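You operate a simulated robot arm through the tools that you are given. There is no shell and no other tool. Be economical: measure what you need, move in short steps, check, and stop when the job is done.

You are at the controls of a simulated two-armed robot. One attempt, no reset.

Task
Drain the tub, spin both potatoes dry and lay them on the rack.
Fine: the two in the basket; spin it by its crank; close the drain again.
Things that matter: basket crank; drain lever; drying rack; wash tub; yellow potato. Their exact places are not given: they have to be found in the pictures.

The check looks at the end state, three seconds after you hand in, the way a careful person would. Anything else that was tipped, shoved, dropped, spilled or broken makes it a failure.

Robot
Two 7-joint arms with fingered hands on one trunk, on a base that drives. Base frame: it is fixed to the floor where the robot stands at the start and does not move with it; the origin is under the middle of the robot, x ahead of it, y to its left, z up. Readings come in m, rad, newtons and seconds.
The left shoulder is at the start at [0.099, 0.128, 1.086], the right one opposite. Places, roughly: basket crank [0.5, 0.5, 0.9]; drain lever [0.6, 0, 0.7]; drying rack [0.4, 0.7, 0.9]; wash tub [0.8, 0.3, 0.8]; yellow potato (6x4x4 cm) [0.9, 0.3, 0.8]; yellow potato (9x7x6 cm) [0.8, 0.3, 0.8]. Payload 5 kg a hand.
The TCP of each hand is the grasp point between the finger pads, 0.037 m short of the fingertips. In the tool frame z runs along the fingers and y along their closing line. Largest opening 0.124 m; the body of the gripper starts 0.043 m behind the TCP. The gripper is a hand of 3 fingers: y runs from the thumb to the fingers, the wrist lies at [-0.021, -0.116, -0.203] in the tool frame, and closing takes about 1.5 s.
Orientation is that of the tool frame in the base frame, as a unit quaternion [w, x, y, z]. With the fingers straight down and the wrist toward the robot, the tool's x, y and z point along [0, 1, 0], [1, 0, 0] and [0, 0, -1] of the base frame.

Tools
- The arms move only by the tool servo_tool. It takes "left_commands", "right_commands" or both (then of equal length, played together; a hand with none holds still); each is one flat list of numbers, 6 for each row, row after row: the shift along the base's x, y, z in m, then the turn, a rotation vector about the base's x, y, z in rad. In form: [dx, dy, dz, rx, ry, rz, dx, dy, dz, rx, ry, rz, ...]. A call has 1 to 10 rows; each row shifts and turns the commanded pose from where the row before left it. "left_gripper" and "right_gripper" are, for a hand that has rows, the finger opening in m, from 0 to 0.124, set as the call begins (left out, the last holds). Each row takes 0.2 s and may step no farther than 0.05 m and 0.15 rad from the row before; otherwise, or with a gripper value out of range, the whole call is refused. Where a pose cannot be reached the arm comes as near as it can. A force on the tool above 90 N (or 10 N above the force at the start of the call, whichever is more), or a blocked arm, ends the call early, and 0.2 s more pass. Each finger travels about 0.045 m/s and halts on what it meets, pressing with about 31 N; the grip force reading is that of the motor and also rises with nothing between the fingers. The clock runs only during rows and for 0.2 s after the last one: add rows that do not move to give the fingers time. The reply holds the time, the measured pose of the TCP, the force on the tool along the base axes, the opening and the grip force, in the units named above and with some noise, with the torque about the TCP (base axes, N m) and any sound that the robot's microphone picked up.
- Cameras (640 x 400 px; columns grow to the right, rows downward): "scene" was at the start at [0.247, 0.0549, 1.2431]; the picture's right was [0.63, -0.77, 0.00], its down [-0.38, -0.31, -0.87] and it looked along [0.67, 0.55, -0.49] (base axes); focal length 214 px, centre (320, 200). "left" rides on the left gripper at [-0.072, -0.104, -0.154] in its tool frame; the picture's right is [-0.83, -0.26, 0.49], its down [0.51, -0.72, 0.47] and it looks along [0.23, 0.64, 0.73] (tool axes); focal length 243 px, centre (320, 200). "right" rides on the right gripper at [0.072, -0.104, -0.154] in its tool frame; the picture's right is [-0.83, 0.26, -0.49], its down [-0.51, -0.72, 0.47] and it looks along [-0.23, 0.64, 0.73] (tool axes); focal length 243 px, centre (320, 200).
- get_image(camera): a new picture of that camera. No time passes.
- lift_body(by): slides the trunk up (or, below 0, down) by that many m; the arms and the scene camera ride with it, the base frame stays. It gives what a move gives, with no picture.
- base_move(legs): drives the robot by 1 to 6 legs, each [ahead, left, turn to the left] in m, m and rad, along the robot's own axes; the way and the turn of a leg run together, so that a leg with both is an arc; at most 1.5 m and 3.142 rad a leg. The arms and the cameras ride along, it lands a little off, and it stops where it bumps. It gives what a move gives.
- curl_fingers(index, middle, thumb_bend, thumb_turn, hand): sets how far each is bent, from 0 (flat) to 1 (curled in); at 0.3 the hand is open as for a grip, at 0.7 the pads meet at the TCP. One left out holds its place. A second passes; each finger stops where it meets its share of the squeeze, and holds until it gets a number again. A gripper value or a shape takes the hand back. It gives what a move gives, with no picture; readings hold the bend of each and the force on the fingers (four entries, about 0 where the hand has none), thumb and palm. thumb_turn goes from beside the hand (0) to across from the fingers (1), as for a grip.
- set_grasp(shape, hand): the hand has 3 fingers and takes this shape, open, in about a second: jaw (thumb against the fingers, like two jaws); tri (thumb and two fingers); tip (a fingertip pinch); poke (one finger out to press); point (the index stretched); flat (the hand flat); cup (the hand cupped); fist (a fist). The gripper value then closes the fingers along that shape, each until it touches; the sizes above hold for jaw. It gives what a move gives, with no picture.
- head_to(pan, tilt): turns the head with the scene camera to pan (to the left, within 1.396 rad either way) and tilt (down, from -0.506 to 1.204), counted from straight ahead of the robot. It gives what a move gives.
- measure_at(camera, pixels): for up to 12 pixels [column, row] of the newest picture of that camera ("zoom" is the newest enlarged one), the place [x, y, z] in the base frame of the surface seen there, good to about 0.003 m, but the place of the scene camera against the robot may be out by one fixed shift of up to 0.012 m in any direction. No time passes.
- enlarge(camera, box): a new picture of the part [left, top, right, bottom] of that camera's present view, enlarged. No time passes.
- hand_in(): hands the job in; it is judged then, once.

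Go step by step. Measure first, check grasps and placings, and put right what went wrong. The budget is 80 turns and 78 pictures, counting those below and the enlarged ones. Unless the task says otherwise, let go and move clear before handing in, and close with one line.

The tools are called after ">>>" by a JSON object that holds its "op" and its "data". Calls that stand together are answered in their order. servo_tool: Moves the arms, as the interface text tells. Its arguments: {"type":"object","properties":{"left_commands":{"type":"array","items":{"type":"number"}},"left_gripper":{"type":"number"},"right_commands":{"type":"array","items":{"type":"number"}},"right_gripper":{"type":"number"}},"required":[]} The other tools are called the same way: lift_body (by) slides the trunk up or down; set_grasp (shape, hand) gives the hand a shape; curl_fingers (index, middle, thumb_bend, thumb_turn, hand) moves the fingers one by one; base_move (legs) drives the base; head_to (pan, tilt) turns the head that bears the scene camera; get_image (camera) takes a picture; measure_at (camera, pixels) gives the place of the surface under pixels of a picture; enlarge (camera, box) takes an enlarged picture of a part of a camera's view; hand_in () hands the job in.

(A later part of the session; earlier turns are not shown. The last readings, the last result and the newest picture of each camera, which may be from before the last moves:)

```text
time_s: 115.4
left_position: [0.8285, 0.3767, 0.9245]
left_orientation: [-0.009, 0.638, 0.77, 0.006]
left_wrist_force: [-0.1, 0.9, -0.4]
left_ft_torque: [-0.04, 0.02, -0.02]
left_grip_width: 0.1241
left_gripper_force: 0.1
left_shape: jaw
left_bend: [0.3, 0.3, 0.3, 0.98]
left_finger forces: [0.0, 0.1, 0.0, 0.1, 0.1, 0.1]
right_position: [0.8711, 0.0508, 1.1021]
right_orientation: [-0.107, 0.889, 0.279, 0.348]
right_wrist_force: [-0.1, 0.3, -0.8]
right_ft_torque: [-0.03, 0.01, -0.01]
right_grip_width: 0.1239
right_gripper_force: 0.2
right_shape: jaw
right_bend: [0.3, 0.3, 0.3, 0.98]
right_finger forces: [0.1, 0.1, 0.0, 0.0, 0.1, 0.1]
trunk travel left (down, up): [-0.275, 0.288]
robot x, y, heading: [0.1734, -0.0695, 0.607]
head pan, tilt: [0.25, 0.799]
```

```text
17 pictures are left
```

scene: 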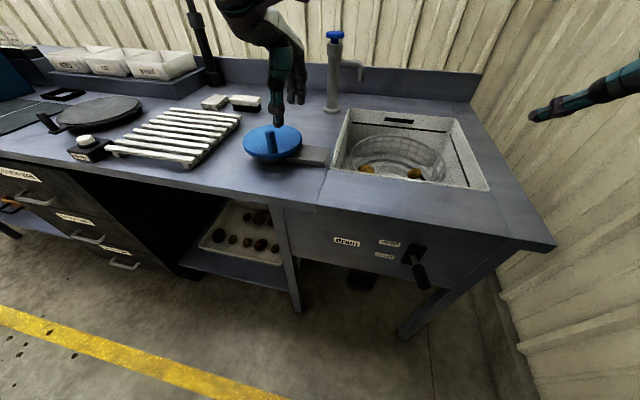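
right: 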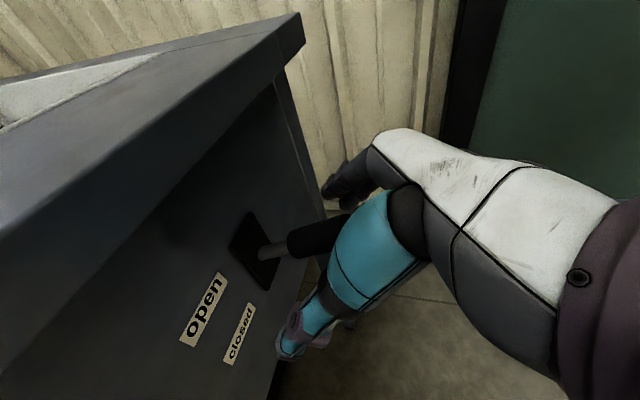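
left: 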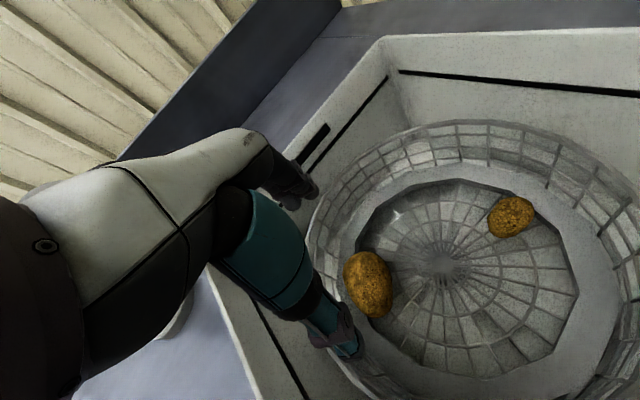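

>>> {"op": "measure_at", "data": {"camera": "left", "pixels": [[369, 284], [360, 256], [377, 314], [347, 283], [391, 288], [352, 264], [388, 305], [340, 235], [440, 330]]}}

```text
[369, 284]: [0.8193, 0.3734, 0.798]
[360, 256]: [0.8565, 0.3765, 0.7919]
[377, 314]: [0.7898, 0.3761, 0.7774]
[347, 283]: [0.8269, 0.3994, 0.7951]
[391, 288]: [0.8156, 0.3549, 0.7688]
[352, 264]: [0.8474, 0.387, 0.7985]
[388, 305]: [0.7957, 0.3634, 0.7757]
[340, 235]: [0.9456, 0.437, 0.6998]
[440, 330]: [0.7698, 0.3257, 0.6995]
```

The potato spans x 0.785–0.865 about y 0.377, well inside the 0.124 opening. I'll descend and close.

>>> {"op": "servo_tool", "data": {"left_commands": [-0.002, 0, -0.028, 0, 0, 0, -0.002, 0, -0.028, 0, 0, 0, 0, 0, -0.028, 0, 0, 0, 0, 0, -0.028, 0, 0, 0, 0, 0, -0.026, 0, 0, 0]}}

>>> {"op": "servo_tool", "data": {"left_commands": [0, 0, 0, 0, 0, 0, 0, 0, 0, 0, 0, 0, 0, 0, 0, 0, 0, 0, 0, 0, 0, 0, 0, 0, 0, 0, 0, 0, 0, 0, 0, 0, 0, 0, 0, 0], "left_gripper": 0}}

>>> {"op": "get_image", "data": {"camera": "left"}}

```text
time_s: 116.6
left_position: [0.8229, 0.3746, 0.7901]
left_orientation: [-0.007, 0.637, 0.77, 0.008]
left_wrist_force: [-0.5, -0.5, 5.1]
left_ft_torque: [0.08, -0.33, -0.02]
left_grip_width: 0.1236
left_gripper_force: 0.0
left_shape: jaw
left_bend: [0.3, 0.3, 0.3, 0.98]
left_finger forces: [0.0, 4.8, 0.0, 0.0, 0.0, 0.1]
right_position: [0.869, 0.0471, 1.1039]
right_orientation: [-0.109, 0.888, 0.279, 0.349]
right_wrist_force: [0.6, 0.7, -0.2]
right_ft_torque: [-0.01, 0.02, -0.02]
right_grip_width: 0.1238
right_gripper_force: 0.0
right_shape: jaw
right_bend: [0.3, 0.3, 0.3, 0.98]
right_finger forces: [0.1, 0.0, 0.0, 0.1, 0.0, 0.0]
trunk travel left (down, up): [-0.275, 0.288]
robot x, y, heading: [0.1768, -0.0707, 0.606]
head pan, tilt: [0.25, 0.799]
```

```text
time_s: 118.0
left_position: [0.8222, 0.3744, 0.7919]
left_orientation: [-0.008, 0.636, 0.771, 0.008]
left_wrist_force: [0.6, 1.1, 11.5]
left_ft_torque: [0.39, -0.73, 0.11]
left_grip_width: 0.0709
left_gripper_force: 30.5
left_shape: jaw
left_bend: [0.27, 0.34, 0.72, 1.0]
left_finger forces: [22.4, 14.4, 0.0, 0.0, 27.2, 0.0]
right_position: [0.8695, 0.0459, 1.1048]
right_orientation: [-0.109, 0.888, 0.279, 0.349]
right_wrist_force: [0.6, -1.0, -0.9]
right_ft_torque: [-0.01, -0.02, 0.02]
right_grip_width: 0.1236
right_gripper_force: 0.1
right_shape: jaw
right_bend: [0.3, 0.3, 0.3, 0.98]
right_finger forces: [0.1, 0.1, 0.0, 0.1, 0.1, 0.0]
trunk travel left (down, up): [-0.275, 0.288]
robot x, y, heading: [0.1754, -0.0669, 0.603]
head pan, tilt: [0.25, 0.799]
```

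```text
16 pictures are left
```

left: 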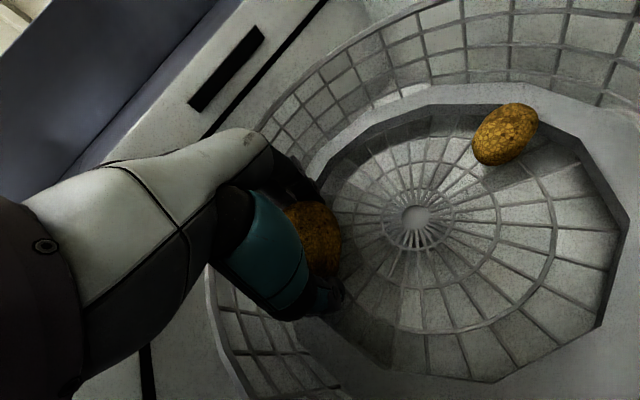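

The large potato is held (width 0.071, all fingers loaded). I'll lift it straight up and check.

>>> {"op": "servo_tool", "data": {"left_commands": [0, 0, 0.035, 0, 0, 0, 0, 0, 0.04, 0, 0, 0, 0, 0, 0.04, 0, 0, 0, 0, 0, 0.04, 0, 0, 0, -0.01, 0, 0.04, 0, 0, 0, -0.02, 0, 0.04, 0, 0, 0, -0.02, 0, 0.04, 0, 0, 0, -0.02, 0, 0.03, 0, 0, 0]}}

>>> {"op": "get_image", "data": {"camera": "left"}}

```text
time_s: 119.8
left_position: [0.7524, 0.3789, 1.0979]
left_orientation: [-0.009, 0.638, 0.77, 0.008]
left_wrist_force: [-0.8, 0.9, -1.1]
left_ft_torque: [-0.03, 0.02, 0.02]
left_grip_width: 0.0706
left_gripper_force: 30.8
left_shape: jaw
left_bend: [0.27, 0.35, 0.72, 1.0]
left_finger forces: [21.6, 5.3, 0.1, 0.0, 27.2, 0.0]
right_position: [0.8682, 0.047, 1.1034]
right_orientation: [-0.108, 0.888, 0.278, 0.35]
right_wrist_force: [-0.3, -0.6, 0.7]
right_ft_torque: [0.03, 0.0, 0.0]
right_grip_width: 0.1239
right_gripper_force: 0.2
right_shape: jaw
right_bend: [0.3, 0.3, 0.3, 0.98]
right_finger forces: [0.1, 0.1, 0.0, 0.1, 0.0, 0.0]
trunk travel left (down, up): [-0.275, 0.288]
robot x, y, heading: [0.1793, -0.0663, 0.61]
head pan, tilt: [0.25, 0.799]
```

```text
15 pictures are left
```

left: 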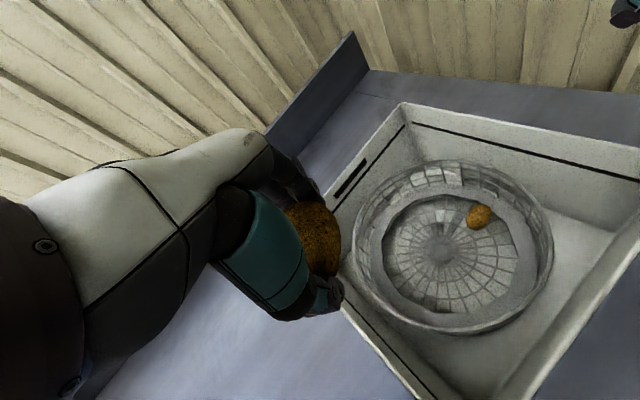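

The potato lifted cleanly. I'll carry it towards the rack while yawing so that its long axis lies along the slats.

>>> {"op": "servo_tool", "data": {"left_commands": [-0.036, 0.02, 0, 0, 0, 0.14, -0.036, 0.02, 0, 0, 0, 0.14, -0.036, 0.02, 0, 0, 0, 0.14, -0.036, 0.02, 0, 0, 0, 0.14, -0.036, 0.02, 0, 0, 0, 0.14, -0.036, 0.02, 0, 0, 0, 0.14, -0.036, 0.02, 0, 0, 0, 0.14]}}

>>> {"op": "servo_tool", "data": {"left_commands": [-0.0157, 0.0257, 0, 0, 0, 0.14, -0.0157, 0.0257, 0, 0, 0, 0.14, -0.0157, 0.0257, 0, 0, 0, 0.14, -0.0157, 0.0257, 0, 0, 0, 0.14, -0.0157, 0.0257, 0, 0, 0, 0.14, -0.0157, 0.0257, 0, 0, 0, 0.14, 0, 0, 0, 0, 0, 0.14]}}

>>> {"op": "get_image", "data": {"camera": "left"}}

```text
time_s: 121.4
left_position: [0.501, 0.5163, 1.0957]
left_orientation: [-0.01, 0.199, 0.98, 0.003]
left_wrist_force: [-0.4, 0.8, -1.6]
left_ft_torque: [-0.06, -0.01, -0.03]
left_grip_width: 0.0707
left_gripper_force: 30.5
left_shape: jaw
left_bend: [0.73, 0.35, 0.72, 1.0]
left_finger forces: [21.4, 5.5, 0.0, 0.1, 26.9, 0.0]
right_position: [0.8689, 0.0482, 1.105]
right_orientation: [-0.109, 0.888, 0.279, 0.35]
right_wrist_force: [0.0, 0.0, -0.3]
right_ft_torque: [0.02, -0.03, 0.0]
right_grip_width: 0.1239
right_gripper_force: 0.1
right_shape: jaw
right_bend: [0.3, 0.3, 0.3, 0.98]
right_finger forces: [0.1, 0.0, 0.0, 0.0, 0.1, 0.1]
trunk travel left (down, up): [-0.275, 0.288]
robot x, y, heading: [0.1781, -0.0714, 0.603]
head pan, tilt: [0.25, 0.799]
```

```text
time_s: 123.0
left_position: [0.4081, 0.6692, 1.0948]
left_orientation: [-0.012, -0.287, 0.958, -0.003]
left_wrist_force: [0.1, -0.6, -1.7]
left_ft_torque: [0.0, 0.0, 0.0]
left_grip_width: 0.0709
left_gripper_force: 30.9
left_shape: jaw
left_bend: [0.73, 0.35, 0.72, 1.0]
left_finger forces: [21.5, 5.5, 0.0, 0.0, 26.9, 0.0]
right_position: [0.8707, 0.0464, 1.1016]
right_orientation: [-0.108, 0.888, 0.279, 0.348]
right_wrist_force: [-0.3, 0.2, -0.1]
right_ft_torque: [0.0, 0.01, 0.02]
right_grip_width: 0.1239
right_gripper_force: 0.0
right_shape: jaw
right_bend: [0.3, 0.3, 0.3, 0.98]
right_finger forces: [0.0, 0.0, 0.0, 0.0, 0.0, 0.0]
trunk travel left (down, up): [-0.275, 0.288]
robot x, y, heading: [0.174, -0.0667, 0.613]
head pan, tilt: [0.25, 0.799]
```

```text
14 pictures are left
```

left: 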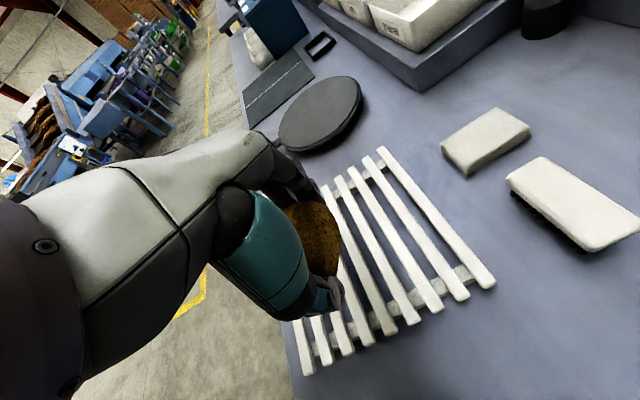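

The potato is over the rack and aligned with the slats. I'll measure the rack in this camera.

>>> {"op": "measure_at", "data": {"camera": "left", "pixels": [[383, 150], [485, 282], [308, 370], [325, 192], [368, 290], [420, 230], [395, 270], [350, 325]]}}

```text
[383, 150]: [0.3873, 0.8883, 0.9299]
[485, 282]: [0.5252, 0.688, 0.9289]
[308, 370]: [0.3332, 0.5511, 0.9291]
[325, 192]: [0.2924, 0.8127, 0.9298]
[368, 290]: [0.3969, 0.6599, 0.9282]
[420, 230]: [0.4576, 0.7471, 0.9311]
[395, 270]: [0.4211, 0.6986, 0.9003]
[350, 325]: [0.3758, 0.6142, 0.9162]
```

Rack slat tops are at z 0.9295, and the potato's bottom is about 0.055–0.065 below the TCP. I'll lower gently in two stages.

>>> {"op": "servo_tool", "data": {"left_commands": [-0.004, 0.006, -0.03, 0, 0, 0, -0.004, 0.006, -0.03, 0, 0, 0, -0.003, 0.005, -0.03, 0, 0, 0, 0, 0, -0.005, 0, 0, 0]}}

>>> {"op": "servo_tool", "data": {"left_commands": [0, 0, -0.004, 0, 0, 0, 0, 0, -0.004, 0, 0, 0]}}

```text
time_s: 124.0
left_position: [0.3945, 0.6876, 0.9993]
left_orientation: [-0.011, -0.285, 0.958, -0.002]
left_wrist_force: [0.3, -0.7, -2.1]
left_ft_torque: [0.02, 0.0, -0.02]
left_grip_width: 0.0704
left_gripper_force: 30.3
left_shape: jaw
left_bend: [0.73, 0.35, 0.72, 1.0]
left_finger forces: [21.5, 5.5, 0.0, 0.0, 26.9, 0.0]
right_position: [0.8695, 0.0469, 1.1025]
right_orientation: [-0.109, 0.888, 0.278, 0.349]
right_wrist_force: [0.5, 0.0, -0.5]
right_ft_torque: [0.02, -0.01, 0.02]
right_grip_width: 0.1239
right_gripper_force: 0.2
right_shape: jaw
right_bend: [0.3, 0.3, 0.3, 0.98]
right_finger forces: [0.0, 0.1, 0.0, 0.0, 0.1, 0.1]
trunk travel left (down, up): [-0.275, 0.288]
robot x, y, heading: [0.1763, -0.0668, 0.608]
head pan, tilt: [0.25, 0.799]
```

```text
time_s: 124.6
left_position: [0.3949, 0.6872, 0.9931]
left_orientation: [-0.011, -0.286, 0.958, -0.003]
left_wrist_force: [0.8, 0.1, -1.3]
left_ft_torque: [-0.03, -0.02, -0.01]
left_grip_width: 0.0707
left_gripper_force: 30.9
left_shape: jaw
left_bend: [0.73, 0.35, 0.72, 1.0]
left_finger forces: [21.5, 5.5, 0.0, 0.0, 26.9, 0.0]
right_position: [0.8697, 0.047, 1.1038]
right_orientation: [-0.109, 0.888, 0.278, 0.349]
right_wrist_force: [0.6, 0.3, -0.3]
right_ft_torque: [0.02, 0.0, -0.05]
right_grip_width: 0.1238
right_gripper_force: 0.0
right_shape: jaw
right_bend: [0.3, 0.3, 0.3, 0.98]
right_finger forces: [0.1, 0.0, 0.1, 0.1, 0.0, 0.1]
trunk travel left (down, up): [-0.275, 0.288]
robot x, y, heading: [0.1753, -0.0648, 0.605]
head pan, tilt: [0.25, 0.799]
```

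No contact yet; lower further in small steps.

>>> {"op": "servo_tool", "data": {"left_commands": [0, 0, -0.004, 0, 0, 0, 0, 0, -0.004, 0, 0, 0]}}

>>> {"op": "get_image", "data": {"camera": "left"}}

```text
time_s: 125.2
left_position: [0.3958, 0.6879, 0.9844]
left_orientation: [-0.012, -0.284, 0.959, -0.002]
left_wrist_force: [0.5, -0.1, -1.9]
left_ft_torque: [-0.01, -0.02, 0.0]
left_grip_width: 0.0704
left_gripper_force: 30.7
left_shape: jaw
left_bend: [0.73, 0.35, 0.72, 1.0]
left_finger forces: [21.5, 5.5, 0.0, 0.0, 26.9, 0.1]
right_position: [0.8704, 0.0486, 1.104]
right_orientation: [-0.109, 0.888, 0.279, 0.348]
right_wrist_force: [-0.2, 0.2, 0.7]
right_ft_torque: [0.02, 0.01, 0.01]
right_grip_width: 0.124
right_gripper_force: 0.1
right_shape: jaw
right_bend: [0.3, 0.3, 0.3, 0.98]
right_finger forces: [0.0, 0.0, 0.0, 0.0, 0.0, 0.0]
trunk travel left (down, up): [-0.275, 0.288]
robot x, y, heading: [0.1777, -0.0671, 0.612]
head pan, tilt: [0.25, 0.799]
```

```text
13 pictures are left
```

left: 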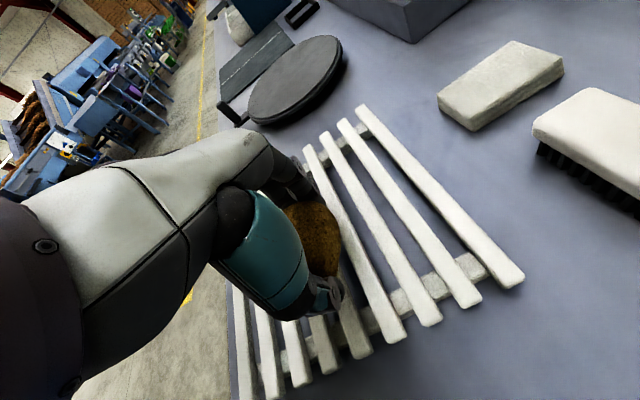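

>>> {"op": "servo_tool", "data": {"left_commands": [0, 0, -0.004, 0, 0, 0, 0, 0, -0.003, 0, 0, 0]}}

>>> {"op": "servo_tool", "data": {"left_commands": [0, 0, -0.003, 0, 0, 0, 0, 0, 0, 0, 0, 0]}}

```text
time_s: 125.8
left_position: [0.3969, 0.6868, 0.9815]
left_orientation: [-0.009, -0.285, 0.958, -0.002]
left_wrist_force: [-0.6, 2.2, 5.5]
left_ft_torque: [0.19, 0.06, 0.0]
left_grip_width: 0.0702
left_gripper_force: 31.1
left_shape: jaw
left_bend: [0.73, 0.35, 0.73, 1.0]
left_finger forces: [22.9, 6.5, 0.0, 0.0, 27.0, 0.1]
right_position: [0.8703, 0.0466, 1.1032]
right_orientation: [-0.109, 0.888, 0.279, 0.349]
right_wrist_force: [-0.7, 0.2, -0.3]
right_ft_torque: [0.0, 0.02, 0.02]
right_grip_width: 0.1236
right_gripper_force: 0.1
right_shape: jaw
right_bend: [0.3, 0.3, 0.3, 0.98]
right_finger forces: [0.0, 0.0, 0.0, 0.0, 0.0, 0.0]
trunk travel left (down, up): [-0.275, 0.288]
robot x, y, heading: [0.1743, -0.066, 0.609]
head pan, tilt: [0.25, 0.799]
```

```text
time_s: 126.4
left_position: [0.3966, 0.6864, 0.9795]
left_orientation: [-0.009, -0.285, 0.959, -0.001]
left_wrist_force: [0.5, 4.2, 27.2]
left_ft_torque: [0.44, 0.25, -0.06]
left_grip_width: 0.0711
left_gripper_force: 30.8
left_shape: jaw
left_bend: [0.27, 0.34, 0.74, 1.0]
left_finger forces: [24.1, 7.6, 0.0, 0.1, 27.6, 0.0]
right_position: [0.8701, 0.0453, 1.1047]
right_orientation: [-0.11, 0.887, 0.278, 0.351]
right_wrist_force: [0.0, 0.4, 0.2]
right_ft_torque: [-0.01, 0.0, -0.01]
right_grip_width: 0.1237
right_gripper_force: 0.0
right_shape: jaw
right_bend: [0.3, 0.3, 0.3, 0.98]
right_finger forces: [0.0, 0.0, 0.1, 0.0, 0.1, 0.0]
trunk travel left (down, up): [-0.275, 0.288]
robot x, y, heading: [0.1781, -0.0693, 0.605]
head pan, tilt: [0.25, 0.799]
```

Contact (27 N). I'll ease up slightly, open, and lift off.

>>> {"op": "servo_tool", "data": {"left_commands": [0, 0, 0.003, 0, 0, 0, 0, 0, 0, 0, 0, 0]}}

>>> {"op": "servo_tool", "data": {"left_commands": [0, 0, 0, 0, 0, 0, 0, 0, 0, 0, 0, 0, 0, 0, 0, 0, 0, 0, 0, 0, 0, 0, 0, 0, 0, 0, 0, 0, 0, 0, 0, 0, 0, 0, 0, 0, 0, 0, 0.03, 0, 0, 0, 0, 0, 0.045, 0, 0, 0, 0, 0, 0.045, 0, 0, 0], "left_gripper": 0.124}}

>>> {"op": "get_image", "data": {"camera": "left"}}

```text
time_s: 127.0
left_position: [0.3961, 0.6852, 0.9788]
left_orientation: [-0.011, -0.286, 0.958, -0.002]
left_wrist_force: [2.9, 4.6, 21.3]
left_ft_torque: [0.4, 0.07, -0.1]
left_grip_width: 0.0712
left_gripper_force: 31.2
left_shape: jaw
left_bend: [0.73, 0.34, 0.74, 1.0]
left_finger forces: [24.1, 6.8, 0.1, 0.0, 28.3, 0.1]
right_position: [0.8686, 0.0454, 1.1037]
right_orientation: [-0.108, 0.888, 0.279, 0.349]
right_wrist_force: [-0.2, -0.4, -0.4]
right_ft_torque: [0.0, 0.04, 0.02]
right_grip_width: 0.1237
right_gripper_force: 0.1
right_shape: jaw
right_bend: [0.3, 0.3, 0.3, 0.98]
right_finger forces: [0.1, 0.0, 0.0, 0.0, 0.1, 0.0]
trunk travel left (down, up): [-0.275, 0.288]
robot x, y, heading: [0.1756, -0.0687, 0.607]
head pan, tilt: [0.25, 0.799]
```

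```text
time_s: 129.0
left_position: [0.3941, 0.6848, 1.0995]
left_orientation: [-0.011, -0.285, 0.959, -0.002]
left_wrist_force: [-0.7, 0.0, -0.1]
left_ft_torque: [0.03, -0.01, 0.0]
left_grip_width: 0.1235
left_gripper_force: 0.1
left_shape: jaw
left_bend: [0.3, 0.3, 0.3, 0.98]
left_finger forces: [0.1, 0.0, 0.0, 0.0, 0.0, 0.0]
right_position: [0.8699, 0.0461, 1.1037]
right_orientation: [-0.109, 0.888, 0.279, 0.349]
right_wrist_force: [-0.6, 0.5, -0.3]
right_ft_torque: [0.01, -0.01, -0.01]
right_grip_width: 0.1238
right_gripper_force: 0.1
right_shape: jaw
right_bend: [0.3, 0.3, 0.3, 0.98]
right_finger forces: [0.0, 0.0, 0.0, 0.0, 0.0, 0.1]
trunk travel left (down, up): [-0.275, 0.288]
robot x, y, heading: [0.1731, -0.0688, 0.608]
head pan, tilt: [0.25, 0.799]
```

```text
12 pictures are left
```

left: 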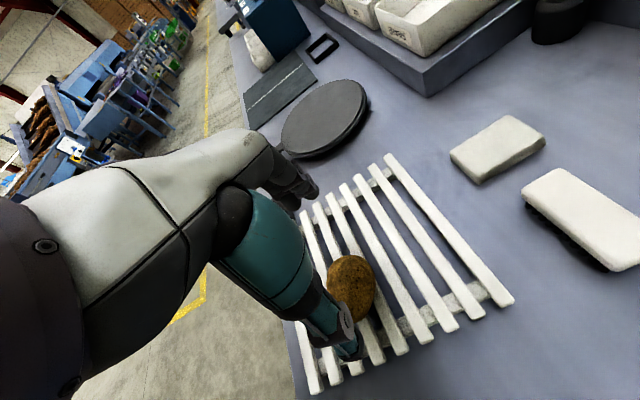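

The large potato sits on the rack at (352,288). I'll go back over the basket for the small one, undoing the yaw so as to close across its short axis.

>>> {"op": "measure_at", "data": {"camera": "left", "pixels": [[352, 288], [350, 260], [355, 315], [335, 285], [372, 290]]}}

>>> {"op": "servo_tool", "data": {"left_commands": [0.0312, -0.0335, 0, 0, 0, -0.14, 0.0312, -0.0335, 0, 0, 0, -0.14, 0.0312, -0.0335, 0, 0, 0, -0.14, 0.0312, -0.0335, 0, 0, 0, -0.14, 0.0312, -0.0335, 0, 0, 0, -0.14, 0.0312, -0.0335, 0, 0, 0, -0.14, 0.0312, -0.0335, 0, 0, 0, -0.14]}}

>>> {"op": "servo_tool", "data": {"left_commands": [0.0312, -0.0335, 0, 0, 0, -0.14, 0.0312, -0.0335, 0, 0, 0, -0.14, 0.0312, -0.0335, -0.01, 0, 0, -0.14, 0.0312, -0.0335, -0.01, 0, 0, -0.14, 0.0312, -0.0335, -0.01, 0, 0, -0.14, 0.0312, -0.0335, -0.01, 0, 0, -0.14, 0, 0, -0.04, 0, 0, 0, 0, 0, -0.04, 0, 0, 0]}}

>>> {"op": "get_image", "data": {"camera": "left"}}

```text
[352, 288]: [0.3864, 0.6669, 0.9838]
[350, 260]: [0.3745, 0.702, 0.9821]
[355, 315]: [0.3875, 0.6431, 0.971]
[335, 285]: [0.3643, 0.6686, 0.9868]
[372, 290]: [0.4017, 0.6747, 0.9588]
```

```text
time_s: 130.6
left_position: [0.6132, 0.4535, 1.0993]
left_orientation: [-0.011, 0.2, 0.98, 0.002]
left_wrist_force: [-0.4, 0.0, -0.4]
left_ft_torque: [-0.02, 0.01, 0.01]
left_grip_width: 0.1237
left_gripper_force: 0.0
left_shape: jaw
left_bend: [0.3, 0.3, 0.3, 0.98]
left_finger forces: [0.0, 0.0, 0.0, 0.0, 0.0, 0.1]
right_position: [0.8711, 0.0486, 1.1026]
right_orientation: [-0.108, 0.889, 0.279, 0.348]
right_wrist_force: [-0.7, 0.3, 0.9]
right_ft_torque: [0.0, 0.02, 0.0]
right_grip_width: 0.124
right_gripper_force: 0.1
right_shape: jaw
right_bend: [0.3, 0.3, 0.3, 0.98]
right_finger forces: [0.0, 0.1, 0.0, 0.0, 0.1, 0.1]
trunk travel left (down, up): [-0.275, 0.288]
robot x, y, heading: [0.1762, -0.0687, 0.606]
head pan, tilt: [0.25, 0.799]
```

```text
time_s: 132.4
left_position: [0.7448, 0.3129, 0.9708]
left_orientation: [-0.008, 0.581, 0.813, 0.008]
left_wrist_force: [-0.1, -0.2, -0.4]
left_ft_torque: [0.0, 0.01, -0.02]
left_grip_width: 0.1239
left_gripper_force: 0.1
left_shape: jaw
left_bend: [0.3, 0.3, 0.3, 0.98]
left_finger forces: [0.0, 0.0, 0.0, 0.0, 0.0, 0.1]
left hand out of reach, approached as far as the arm can: row 5, 6
right_position: [0.8707, 0.0464, 1.1025]
right_orientation: [-0.108, 0.889, 0.278, 0.349]
right_wrist_force: [0.6, -0.6, -0.2]
right_ft_torque: [0.01, -0.01, 0.02]
right_grip_width: 0.124
right_gripper_force: 0.1
right_shape: jaw
right_bend: [0.3, 0.3, 0.3, 0.98]
right_finger forces: [0.0, 0.1, 0.0, 0.0, 0.1, 0.0]
trunk travel left (down, up): [-0.275, 0.288]
robot x, y, heading: [0.1748, -0.0694, 0.603]
head pan, tilt: [0.25, 0.799]
```

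```text
11 pictures are left
```

left: 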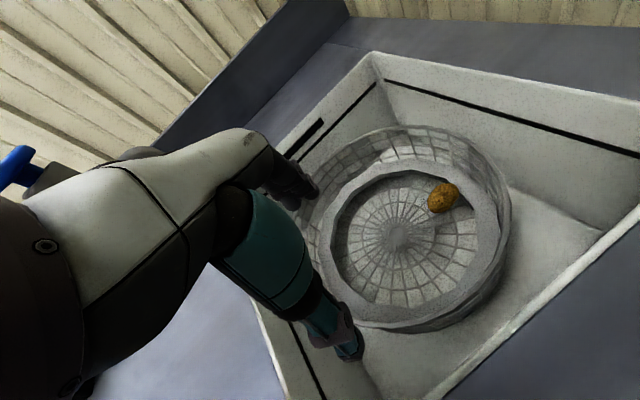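

>>> {"op": "measure_at", "data": {"camera": "left", "pixels": [[443, 198], [432, 204], [455, 190], [437, 188], [450, 209], [398, 235], [503, 190]]}}

>>> {"op": "enlarge", "data": {"camera": "left", "box": [403, 173, 483, 223]}}

```text
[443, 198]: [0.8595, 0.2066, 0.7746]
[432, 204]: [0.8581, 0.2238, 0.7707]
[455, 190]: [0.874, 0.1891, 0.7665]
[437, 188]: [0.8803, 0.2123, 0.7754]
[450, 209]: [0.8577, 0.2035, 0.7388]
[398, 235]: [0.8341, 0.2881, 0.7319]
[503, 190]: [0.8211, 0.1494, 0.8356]
```

```text
8.00 times, centred on (443, 198) of left
```

zoom: 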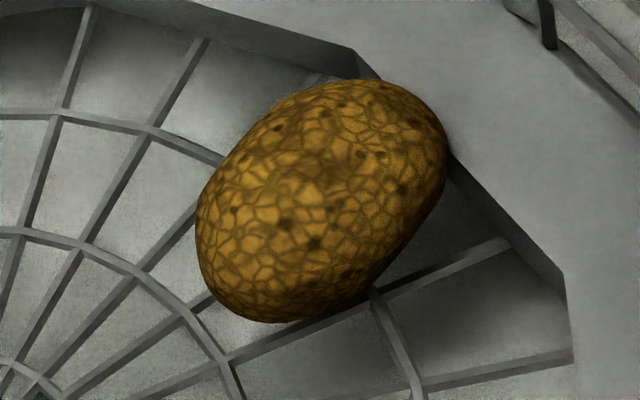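

The small potato is centred at (0.865, 0.206), top z 0.777. I'll narrow the opening to stay inside the floor ring and approach above it, yawing slightly for comfort.

>>> {"op": "servo_tool", "data": {"left_commands": [0.03, -0.0267, -0.0177, 0, 0, 0.04, 0.03, -0.0267, -0.0177, 0, 0, 0.04, 0.03, -0.0267, -0.0177, 0, 0, 0.04, 0.03, -0.0267, -0.0177, 0, 0, 0.03], "left_gripper": 0.08}}

```text
time_s: 133.4
left_position: [0.7684, 0.3136, 0.9481]
left_orientation: [-0.009, 0.545, 0.838, 0.006]
left_wrist_force: [1.1, 0.7, 0.1]
left_ft_torque: [-0.03, 0.02, 0.03]
left_grip_width: 0.0802
left_gripper_force: 0.0
left_shape: jaw
left_bend: [0.28, 0.39, 0.62, 1.0]
left_finger forces: [0.0, 0.0, 0.0, 0.0, 0.0, 0.0]
left hand out of reach, approached as far as the arm can: row 1, 2, 3, 4
right_position: [0.8704, 0.0468, 1.1021]
right_orientation: [-0.108, 0.888, 0.279, 0.348]
right_wrist_force: [-0.8, -0.8, 0.0]
right_ft_torque: [-0.03, 0.02, -0.01]
right_grip_width: 0.1238
right_gripper_force: 0.1
right_shape: jaw
right_bend: [0.3, 0.3, 0.3, 0.98]
right_finger forces: [0.0, 0.0, 0.0, 0.1, 0.0, 0.0]
trunk travel left (down, up): [-0.275, 0.288]
robot x, y, heading: [0.176, -0.069, 0.609]
head pan, tilt: [0.25, 0.799]
```

The left arm can't reach that far to the right from here. I'll check how far the right-hand wall is before shifting the base.

>>> {"op": "measure_at", "data": {"camera": "scene", "pixels": [[560, 250], [540, 200], [600, 200], [580, 60], [520, 60], [620, 330], [555, 247]]}}

>>> {"op": "head_to", "data": {"pan": -0.6, "tilt": 0.5}}

>>> {"op": "get_image", "data": {"camera": "scene"}}

```text
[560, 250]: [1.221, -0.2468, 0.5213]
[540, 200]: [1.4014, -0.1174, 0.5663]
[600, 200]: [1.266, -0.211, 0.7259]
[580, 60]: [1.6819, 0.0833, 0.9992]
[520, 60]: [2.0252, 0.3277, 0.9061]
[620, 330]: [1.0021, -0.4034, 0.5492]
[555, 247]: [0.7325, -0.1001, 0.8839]
```

```text
time_s: 134.5
left_position: [0.7671, 0.3128, 0.9473]
left_orientation: [-0.009, 0.545, 0.838, 0.007]
left_wrist_force: [0.7, 0.3, -0.4]
left_ft_torque: [0.03, 0.02, -0.01]
left_grip_width: 0.0804
left_gripper_force: 0.1
left_shape: jaw
left_bend: [0.28, 0.39, 0.62, 1.0]
left_finger forces: [0.0, 0.0, 0.1, 0.0, 0.0, 0.0]
right_position: [0.8697, 0.0478, 1.1031]
right_orientation: [-0.109, 0.888, 0.278, 0.349]
right_wrist_force: [1.0, 0.8, -0.2]
right_ft_torque: [0.03, 0.0, 0.01]
right_grip_width: 0.1239
right_gripper_force: 0.2
right_shape: jaw
right_bend: [0.3, 0.3, 0.3, 0.98]
right_finger forces: [0.1, 0.0, 0.0, 0.0, 0.1, 0.0]
trunk travel left (down, up): [-0.275, 0.288]
robot x, y, heading: [0.1773, -0.0693, 0.612]
head pan, tilt: [-0.6, 0.499]
```

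```text
9 pictures are left
```

scene: 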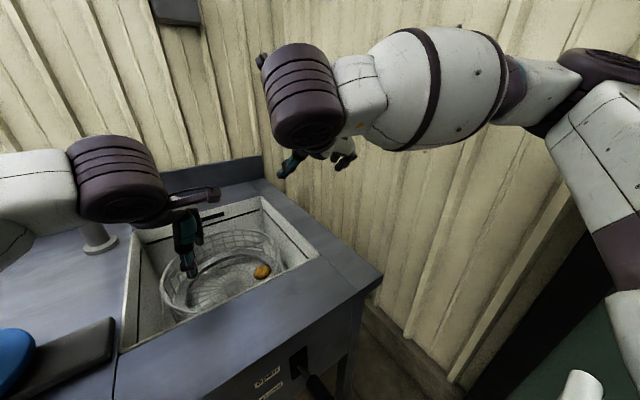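

The wall is at lateral −0.89 m, so there's room. I'll raise the left hand slightly and shift the base 0.14 m to the right.

>>> {"op": "servo_tool", "data": {"left_commands": [0, 0, 0.02, 0, 0, 0, 0, 0, 0.02, 0, 0, 0]}}

>>> {"op": "base_move", "data": {"legs": [[0, -0.14, 0]]}}

>>> {"op": "get_image", "data": {"camera": "left"}}

```text
time_s: 135.1
left_position: [0.7661, 0.3112, 0.9862]
left_orientation: [-0.009, 0.543, 0.839, 0.006]
left_wrist_force: [-0.1, -0.3, 0.5]
left_ft_torque: [0.0, -0.02, 0.04]
left_grip_width: 0.0805
left_gripper_force: 0.1
left_shape: jaw
left_bend: [0.28, 0.39, 0.62, 1.0]
left_finger forces: [0.0, 0.0, 0.0, 0.1, 0.0, 0.0]
right_position: [0.8688, 0.0474, 1.1044]
right_orientation: [-0.109, 0.888, 0.279, 0.35]
right_wrist_force: [-0.2, -0.2, 0.9]
right_ft_torque: [0.0, 0.01, -0.01]
right_grip_width: 0.1237
right_gripper_force: 0.1
right_shape: jaw
right_bend: [0.3, 0.3, 0.3, 0.98]
right_finger forces: [0.1, 0.1, 0.0, 0.0, 0.0, 0.0]
trunk travel left (down, up): [-0.275, 0.288]
robot x, y, heading: [0.1776, -0.0673, 0.607]
head pan, tilt: [-0.6, 0.499]
```

```text
time_s: 136.8
left_position: [0.7916, 0.258, 0.9932]
left_orientation: [0.002, 0.536, 0.844, 0.006]
left_wrist_force: [0.4, 0.1, 0.2]
left_ft_torque: [0.01, -0.04, 0.01]
left_grip_width: 0.0802
left_gripper_force: 0.0
left_shape: jaw
left_bend: [0.28, 0.39, 0.62, 1.0]
left_finger forces: [0.0, 0.0, 0.0, 0.0, 0.0, 0.1]
right_position: [0.8962, 0.001, 1.115]
right_orientation: [-0.101, 0.882, 0.295, 0.354]
right_wrist_force: [-0.5, 0.1, -0.1]
right_ft_torque: [0.03, -0.01, 0.01]
right_grip_width: 0.1238
right_gripper_force: 0.0
right_shape: jaw
right_bend: [0.3, 0.3, 0.3, 0.98]
right_finger forces: [0.1, 0.0, 0.0, 0.0, 0.1, 0.1]
trunk travel left (down, up): [-0.275, 0.288]
robot x, y, heading: [0.2215, -0.146, 0.625]
head pan, tilt: [-0.6, 0.499]
stopped in leg 1: the robot was blocked; the commanded pose is now the measured one
```

```text
8 pictures are left
```

left: 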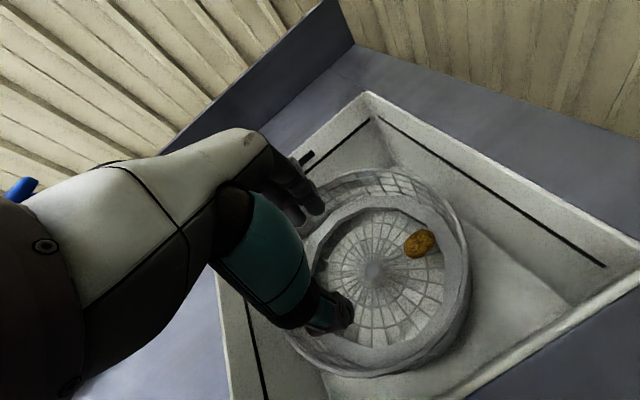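

The sideways move was blocked after 0.09 m (likely the right elbow near the wall). Instead I'll ease left, shift the left hand left, and rotate the base 0.3 rad to the right.

>>> {"op": "servo_tool", "data": {"left_commands": [-0.02, 0.03, 0.01, 0, 0, 0, -0.02, 0.03, 0.01, 0, 0, 0, -0.015, 0.025, 0.01, 0, 0, 0]}}

>>> {"op": "base_move", "data": {"legs": [[-0.03, 0.04, 0], [0, 0, -0.3]]}}

>>> {"op": "head_to", "data": {"pan": 0.1, "tilt": 0.75}}

>>> {"op": "get_image", "data": {"camera": "scene"}}

```text
time_s: 137.8
left_position: [0.7396, 0.3402, 1.0184]
left_orientation: [0.003, 0.538, 0.843, 0.006]
left_wrist_force: [-0.4, 0.3, -0.7]
left_ft_torque: [-0.01, -0.05, 0.01]
left_grip_width: 0.0804
left_gripper_force: 0.1
left_shape: jaw
left_bend: [0.28, 0.39, 0.62, 1.0]
left_finger forces: [0.0, 0.0, 0.0, 0.0, 0.0, 0.0]
right_position: [0.8935, 0.0016, 1.1147]
right_orientation: [-0.102, 0.882, 0.296, 0.353]
right_wrist_force: [0.5, 0.1, 0.0]
right_ft_torque: [0.01, 0.02, 0.01]
right_grip_width: 0.1238
right_gripper_force: 0.1
right_shape: jaw
right_bend: [0.3, 0.3, 0.3, 0.98]
right_finger forces: [0.0, 0.0, 0.0, 0.1, 0.0, 0.1]
trunk travel left (down, up): [-0.275, 0.288]
robot x, y, heading: [0.2265, -0.1423, 0.625]
head pan, tilt: [-0.6, 0.499]
stopped in row 3 (left hand): the arm was blocked; the commanded pose is now the measured one
```

```text
time_s: 139.2
left_position: [0.7213, 0.3329, 1.0133]
left_orientation: [-0.009, 0.545, 0.838, 0.006]
left_wrist_force: [-0.4, -0.3, 0.4]
left_ft_torque: [0.01, 0.04, -0.01]
left_grip_width: 0.0801
left_gripper_force: 0.1
left_shape: jaw
left_bend: [0.28, 0.39, 0.62, 1.0]
left_finger forces: [0.0, 0.0, 0.0, 0.0, 0.1, 0.0]
right_position: [0.8743, -0.0117, 1.0993]
right_orientation: [-0.106, 0.888, 0.284, 0.345]
right_wrist_force: [1.6, -0.9, -0.4]
right_ft_torque: [-0.03, -0.05, -0.02]
right_grip_width: 0.1238
right_gripper_force: 0.1
right_shape: jaw
right_bend: [0.3, 0.3, 0.3, 0.98]
right_finger forces: [0.0, 0.0, 0.0, 0.0, 0.0, 0.0]
trunk travel left (down, up): [-0.275, 0.288]
robot x, y, heading: [0.1815, -0.1303, 0.608]
head pan, tilt: [-0.6, 0.499]
stopped in leg 2: the robot was blocked; the commanded pose is now the measured one
```

```text
time_s: 140.3
left_position: [0.7222, 0.332, 1.0139]
left_orientation: [-0.01, 0.544, 0.839, 0.006]
left_wrist_force: [0.4, -0.1, 0.4]
left_ft_torque: [0.0, 0.01, 0.03]
left_grip_width: 0.0804
left_gripper_force: 0.1
left_shape: jaw
left_bend: [0.28, 0.39, 0.62, 1.0]
left_finger forces: [0.1, 0.1, 0.0, 0.1, 0.0, 0.0]
right_position: [0.8745, -0.0122, 1.0987]
right_orientation: [-0.105, 0.888, 0.284, 0.345]
right_wrist_force: [0.8, -1.1, -0.7]
right_ft_torque: [0.0, 0.01, 0.01]
right_grip_width: 0.1238
right_gripper_force: 0.1
right_shape: jaw
right_bend: [0.3, 0.3, 0.3, 0.98]
right_finger forces: [0.1, 0.1, 0.0, 0.0, 0.1, 0.0]
trunk travel left (down, up): [-0.275, 0.288]
robot x, y, heading: [0.1819, -0.1331, 0.606]
head pan, tilt: [0.099, 0.75]
```

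```text
7 pictures are left
```

scene: 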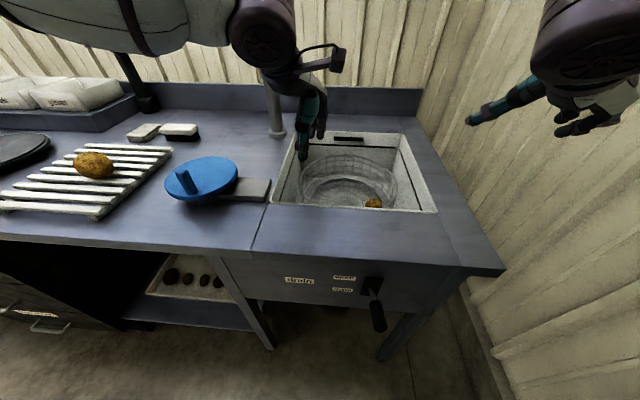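

The lever is still open and the large potato rests on the rack. The right elbow is evidently blocking; I'll fold the right arm back to its compact starting orientation.

>>> {"op": "servo_tool", "data": {"right_commands": [-0.01, -0.003, 0.01, -0.085, 0.123, 0, -0.01, -0.003, 0.01, -0.085, 0.123, 0, -0.01, -0.003, 0.01, -0.085, 0.123, 0, -0.01, -0.003, 0.01, -0.085, 0.123, 0, -0.01, -0.003, 0.01, -0.085, 0.123, 0, -0.01, -0.003, 0.01, 0, 0, 0.148, -0.01, -0.003, 0.01, 0, 0, 0.148, -0.01, -0.003, 0.01, 0, 0, 0.148, -0.01, -0.003, 0.01, 0, 0, 0.148, -0.01, -0.003, 0.01, 0, 0, 0.148]}}

>>> {"op": "servo_tool", "data": {"right_commands": [-0.01, -0.003, 0, 0, 0, 0.148, -0.01, -0.003, 0, 0, 0, 0.148, -0.01, -0.003, 0, 0, 0, 0.148, -0.01, -0.003, 0, 0, 0, 0.148, 0, 0, 0, 0, 0, 0.148, 0, 0, 0, 0, 0, 0.148]}}

>>> {"op": "base_move", "data": {"legs": [[0, 0, -0.3]]}}

```text
time_s: 142.5
left_position: [0.7218, 0.3329, 1.0154]
left_orientation: [-0.008, 0.544, 0.839, 0.006]
left_wrist_force: [0.2, 0.3, 0.2]
left_ft_torque: [-0.02, 0.03, 0.03]
left_grip_width: 0.0803
left_gripper_force: 0.0
left_shape: jaw
left_bend: [0.28, 0.39, 0.62, 1.0]
left_finger forces: [0.1, 0.1, 0.1, 0.1, 0.0, 0.1]
right_position: [0.7974, -0.0054, 1.1341]
right_orientation: [0.004, 0.778, 0.628, -0.003]
right_wrist_force: [-0.5, 0.5, 0.6]
right_ft_torque: [0.04, 0.01, -0.01]
right_grip_width: 0.1241
right_gripper_force: 0.0
right_shape: jaw
right_bend: [0.3, 0.3, 0.3, 0.98]
right_finger forces: [0.0, 0.0, 0.1, 0.0, 0.0, 0.0]
right hand out of reach, approached as far as the arm can: row 3, 4, 5
trunk travel left (down, up): [-0.275, 0.288]
robot x, y, heading: [0.1826, -0.1329, 0.609]
head pan, tilt: [0.099, 0.75]
```

```text
time_s: 144.1
left_position: [0.7008, 0.3566, 1.015]
left_orientation: [0.001, 0.539, 0.843, 0.004]
left_wrist_force: [-1.3, 0.4, 0.8]
left_ft_torque: [0.06, -0.06, 0.0]
left_grip_width: 0.0802
left_gripper_force: 0.0
left_shape: jaw
left_bend: [0.28, 0.39, 0.62, 1.0]
left_finger forces: [0.1, 0.1, 0.1, 0.0, 0.0, 0.1]
right_position: [0.7356, 0.0156, 1.1409]
right_orientation: [0.013, 0.42, 0.907, -0.005]
right_wrist_force: [-1.2, -0.1, -0.1]
right_ft_torque: [0.04, -0.03, -0.04]
right_grip_width: 0.124
right_gripper_force: 0.1
right_shape: jaw
right_bend: [0.3, 0.3, 0.3, 0.98]
right_finger forces: [0.0, 0.1, 0.1, 0.0, 0.1, 0.0]
trunk travel left (down, up): [-0.275, 0.288]
robot x, y, heading: [0.1783, -0.1303, 0.624]
head pan, tilt: [0.099, 0.75]
stopped in row 6 (right hand): the arm was blocked; the commanded pose is now the measured one
```

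```text
time_s: 144.8
left_position: [0.7027, 0.3517, 1.0165]
left_orientation: [-0.001, 0.541, 0.841, 0.006]
left_wrist_force: [-0.9, -0.4, 1.2]
left_ft_torque: [0.02, -0.03, 0.01]
left_grip_width: 0.0802
left_gripper_force: 0.1
left_shape: jaw
left_bend: [0.28, 0.39, 0.62, 1.0]
left_finger forces: [0.1, 0.0, 0.1, 0.0, 0.1, 0.0]
right_position: [0.7334, 0.0137, 1.14]
right_orientation: [0.013, 0.416, 0.909, -0.003]
right_wrist_force: [-0.5, -1.2, -0.3]
right_ft_torque: [-0.03, 0.03, -0.02]
right_grip_width: 0.1239
right_gripper_force: 0.1
right_shape: jaw
right_bend: [0.3, 0.3, 0.3, 0.98]
right_finger forces: [0.1, 0.0, 0.0, 0.0, 0.0, 0.0]
trunk travel left (down, up): [-0.275, 0.288]
robot x, y, heading: [0.1772, -0.1283, 0.616]
head pan, tilt: [0.099, 0.75]
stopped in leg 1: the robot was blocked; the commanded pose is now the measured one
```

The right elbow still touches something on the right, but the right hand itself is now well placed to reach the small potato. I'll move the left hand out of the way, free the base a little to the left, and use the right hand.

>>> {"op": "servo_tool", "data": {"left_commands": [-0.033, 0.03, 0.013, 0, 0, 0.03, -0.033, 0.03, 0.013, 0, 0, 0.03, -0.033, 0.03, 0.013, 0, 0, 0.03, -0.033, 0.03, 0.013, 0, 0, 0, -0.033, 0.03, 0.013, 0, 0, 0, -0.033, 0.03, 0.013, 0, 0, 0], "left_gripper": 0.124}}

>>> {"op": "base_move", "data": {"legs": [[0, 0.06, 0]]}}

>>> {"op": "servo_tool", "data": {"right_commands": [0.022, 0.03, 0, 0, 0, 0, 0.022, 0.03, -0.01, 0, 0, 0, 0.022, 0.03, -0.01, 0, 0, 0, 0.022, 0.03, -0.02, 0, 0, 0], "right_gripper": 0.08}}

>>> {"op": "get_image", "data": {"camera": "right"}}

```text
time_s: 146.2
left_position: [0.5055, 0.5355, 1.0857]
left_orientation: [0.0, 0.504, 0.864, 0.002]
left_wrist_force: [-0.8, 0.2, 0.4]
left_ft_torque: [0.01, 0.03, 0.01]
left_grip_width: 0.1238
left_gripper_force: 0.0
left_shape: jaw
left_bend: [0.3, 0.3, 0.3, 0.98]
left_finger forces: [0.0, 0.1, 0.1, 0.0, 0.1, 0.0]
right_position: [0.7369, 0.0163, 1.1391]
right_orientation: [0.011, 0.419, 0.908, -0.006]
right_wrist_force: [0.0, 0.1, 0.1]
right_ft_torque: [0.0, 0.02, 0.03]
right_grip_width: 0.1242
right_gripper_force: 0.1
right_shape: jaw
right_bend: [0.3, 0.3, 0.3, 0.98]
right_finger forces: [0.1, 0.0, 0.0, 0.1, 0.0, 0.0]
trunk travel left (down, up): [-0.275, 0.288]
robot x, y, heading: [0.1766, -0.1293, 0.611]
head pan, tilt: [0.099, 0.75]
```

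```text
time_s: 147.4
left_position: [0.482, 0.5696, 1.0925]
left_orientation: [-0.008, 0.503, 0.864, 0.006]
left_wrist_force: [0.4, 0.3, 0.4]
left_ft_torque: [0.06, 0.0, 0.02]
left_grip_width: 0.1236
left_gripper_force: 0.0
left_shape: jaw
left_bend: [0.3, 0.3, 0.3, 0.98]
left_finger forces: [0.1, 0.0, 0.0, 0.0, 0.1, 0.1]
right_position: [0.7133, 0.0479, 1.1353]
right_orientation: [0.005, 0.42, 0.907, -0.001]
right_wrist_force: [0.2, -0.8, -0.2]
right_ft_torque: [-0.02, -0.04, 0.01]
right_grip_width: 0.124
right_gripper_force: 0.0
right_shape: jaw
right_bend: [0.3, 0.3, 0.3, 0.98]
right_finger forces: [0.0, 0.0, 0.0, 0.1, 0.0, 0.1]
trunk travel left (down, up): [-0.275, 0.288]
robot x, y, heading: [0.1421, -0.079, 0.614]
head pan, tilt: [0.099, 0.75]
```

```text
time_s: 148.4
left_position: [0.4837, 0.5702, 1.0908]
left_orientation: [-0.009, 0.504, 0.863, 0.005]
left_wrist_force: [-0.2, -0.8, -0.2]
left_ft_torque: [0.0, 0.02, 0.0]
left_grip_width: 0.1236
left_gripper_force: 0.1
left_shape: jaw
left_bend: [0.3, 0.3, 0.3, 0.98]
left_finger forces: [0.0, 0.0, 0.1, 0.0, 0.1, 0.0]
right_position: [0.8049, 0.1686, 1.0968]
right_orientation: [0.003, 0.422, 0.907, -0.002]
right_wrist_force: [1.3, 0.2, -0.7]
right_ft_torque: [0.01, 0.01, 0.0]
right_grip_width: 0.0803
right_gripper_force: 0.1
right_shape: jaw
right_bend: [0.28, 0.39, 0.62, 1.0]
right_finger forces: [0.1, 0.0, 0.0, 0.0, 0.1, 0.0]
trunk travel left (down, up): [-0.275, 0.288]
robot x, y, heading: [0.1434, -0.0805, 0.613]
head pan, tilt: [0.099, 0.75]
```

```text
6 pictures are left
```

right: 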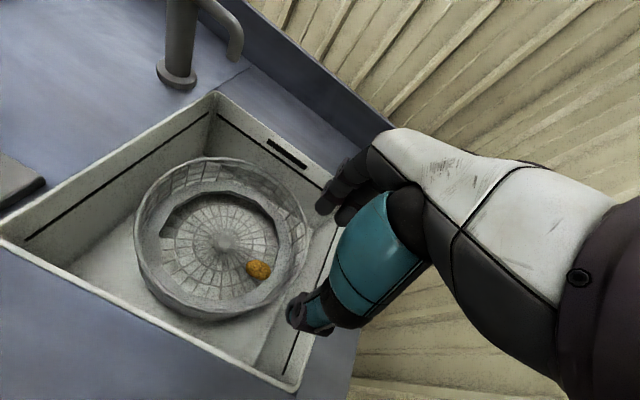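

The right camera sees the small potato at (259,269). I'll measure it.

>>> {"op": "measure_at", "data": {"camera": "right", "pixels": [[259, 269], [249, 266], [269, 272], [262, 262], [256, 276], [225, 245], [298, 262], [285, 275]]}}

```text
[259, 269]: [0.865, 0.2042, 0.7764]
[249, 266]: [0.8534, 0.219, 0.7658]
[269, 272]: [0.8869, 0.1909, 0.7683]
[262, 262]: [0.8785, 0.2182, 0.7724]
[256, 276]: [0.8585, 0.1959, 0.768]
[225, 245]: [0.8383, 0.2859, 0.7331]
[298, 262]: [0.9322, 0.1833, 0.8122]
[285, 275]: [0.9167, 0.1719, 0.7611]
```

Centre about (0.869, 0.206); ring top 0.761. I'll yaw to ~24°, aim slightly toward the basket centre and descend in two steps.

>>> {"op": "servo_tool", "data": {"right_commands": [0.0087, 0.0062, -0.03, 0, 0, -0.04, 0.0087, 0.0062, -0.03, 0, 0, -0.04, 0.0087, 0.0062, -0.03, 0, 0, -0.04, 0.0087, 0.0062, -0.03, 0, 0, -0.04, 0.0087, 0.0062, -0.03, 0, 0, -0.04, 0.0087, 0.0062, -0.03, 0, 0, -0.04, 0.0087, 0.0062, -0.03, 0, 0, -0.04, 0, 0, -0.03, 0, 0, 0]}}

>>> {"op": "get_image", "data": {"camera": "right"}}

>>> {"op": "measure_at", "data": {"camera": "right", "pixels": [[320, 250], [330, 260], [310, 240], [340, 240], [300, 260]]}}

```text
time_s: 150.2
left_position: [0.4828, 0.5683, 1.0925]
left_orientation: [-0.009, 0.503, 0.864, 0.005]
left_wrist_force: [0.3, 0.4, -0.1]
left_ft_torque: [0.0, 0.03, 0.0]
left_grip_width: 0.1237
left_gripper_force: 0.0
left_shape: jaw
left_bend: [0.3, 0.3, 0.3, 0.98]
left_finger forces: [0.0, 0.0, 0.1, 0.0, 0.1, 0.0]
right_position: [0.8659, 0.2141, 0.8554]
right_orientation: [0.005, 0.542, 0.84, -0.002]
right_wrist_force: [-0.8, -0.1, -0.6]
right_ft_torque: [0.01, -0.01, 0.01]
right_grip_width: 0.0804
right_gripper_force: 0.1
right_shape: jaw
right_bend: [0.28, 0.39, 0.62, 1.0]
right_finger forces: [0.0, 0.0, 0.0, 0.0, 0.0, 0.0]
trunk travel left (down, up): [-0.275, 0.288]
robot x, y, heading: [0.1409, -0.0811, 0.611]
head pan, tilt: [0.099, 0.75]
```

```text
5 pictures are left
```

right: 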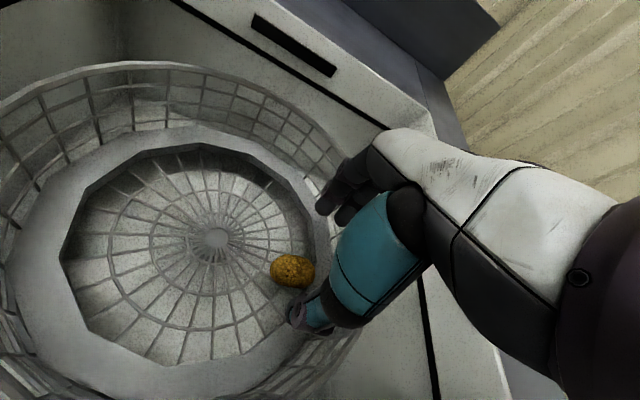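

```text
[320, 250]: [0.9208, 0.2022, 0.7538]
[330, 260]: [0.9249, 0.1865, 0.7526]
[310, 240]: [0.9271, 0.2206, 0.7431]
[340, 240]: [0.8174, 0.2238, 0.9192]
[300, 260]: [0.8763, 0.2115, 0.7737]
```

>>> {"op": "measure_at", "data": {"camera": "right", "pixels": [[293, 270], [273, 268], [312, 268], [295, 256], [290, 286], [280, 282], [306, 258]]}}

```text
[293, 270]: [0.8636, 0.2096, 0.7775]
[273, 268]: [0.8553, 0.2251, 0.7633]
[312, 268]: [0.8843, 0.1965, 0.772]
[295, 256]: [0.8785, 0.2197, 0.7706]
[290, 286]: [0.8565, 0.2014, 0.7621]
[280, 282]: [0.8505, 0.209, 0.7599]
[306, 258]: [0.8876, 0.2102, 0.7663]
```

The potato is centred at (0.869, 0.209), between the fingers. I'll descend and close.

>>> {"op": "servo_tool", "data": {"right_commands": [0.001, -0.001, -0.025, 0, 0, 0, 0.001, -0.001, -0.025, 0, 0, 0, 0, 0, -0.015, 0, 0, 0, 0, 0, -0.008, 0, 0, 0]}}

>>> {"op": "servo_tool", "data": {"right_commands": [0, 0, 0, 0, 0, 0, 0, 0, 0, 0, 0, 0, 0, 0, 0, 0, 0, 0, 0, 0, 0, 0, 0, 0, 0, 0, 0, 0, 0, 0, 0, 0, 0, 0, 0, 0], "right_gripper": 0}}

```text
time_s: 151.2
left_position: [0.4776, 0.5709, 1.0955]
left_orientation: [-0.006, 0.503, 0.864, 0.007]
left_wrist_force: [-0.5, -0.7, 0.1]
left_ft_torque: [-0.01, -0.02, -0.01]
left_grip_width: 0.1239
left_gripper_force: 0.0
left_shape: jaw
left_bend: [0.3, 0.3, 0.3, 0.98]
left_finger forces: [0.0, 0.0, 0.0, 0.0, 0.0, 0.0]
right_position: [0.8702, 0.2128, 0.8032]
right_orientation: [0.009, 0.546, 0.838, 0.011]
right_wrist_force: [-0.6, -0.1, -0.5]
right_ft_torque: [-0.02, 0.03, -0.01]
right_grip_width: 0.0802
right_gripper_force: 0.1
right_shape: jaw
right_bend: [0.28, 0.39, 0.62, 1.0]
right_finger forces: [0.0, 0.1, 0.0, 0.1, 0.0, 0.0]
trunk travel left (down, up): [-0.275, 0.288]
robot x, y, heading: [0.1428, -0.0782, 0.613]
head pan, tilt: [0.099, 0.75]
```

```text
time_s: 152.6
left_position: [0.4758, 0.5687, 1.0948]
left_orientation: [-0.006, 0.504, 0.864, 0.008]
left_wrist_force: [-0.5, 0.2, 0.7]
left_ft_torque: [0.03, -0.01, -0.01]
left_grip_width: 0.1238
left_gripper_force: 0.1
left_shape: jaw
left_bend: [0.3, 0.3, 0.3, 0.98]
left_finger forces: [0.0, 0.1, 0.0, 0.0, 0.1, 0.1]
right_position: [0.8662, 0.2133, 0.8035]
right_orientation: [0.009, 0.544, 0.839, 0.013]
right_wrist_force: [2.7, -2.1, 48.0]
right_ft_torque: [-0.34, -0.09, -0.08]
right_grip_width: 0.0177
right_gripper_force: 30.9
right_shape: jaw
right_bend: [0.72, 0.6, 0.76, 1.0]
right_finger forces: [18.4, 16.4, 0.1, 0.1, 37.8, 0.0]
trunk travel left (down, up): [-0.275, 0.288]
robot x, y, heading: [0.1434, -0.0796, 0.611]
head pan, tilt: [0.099, 0.75]
```

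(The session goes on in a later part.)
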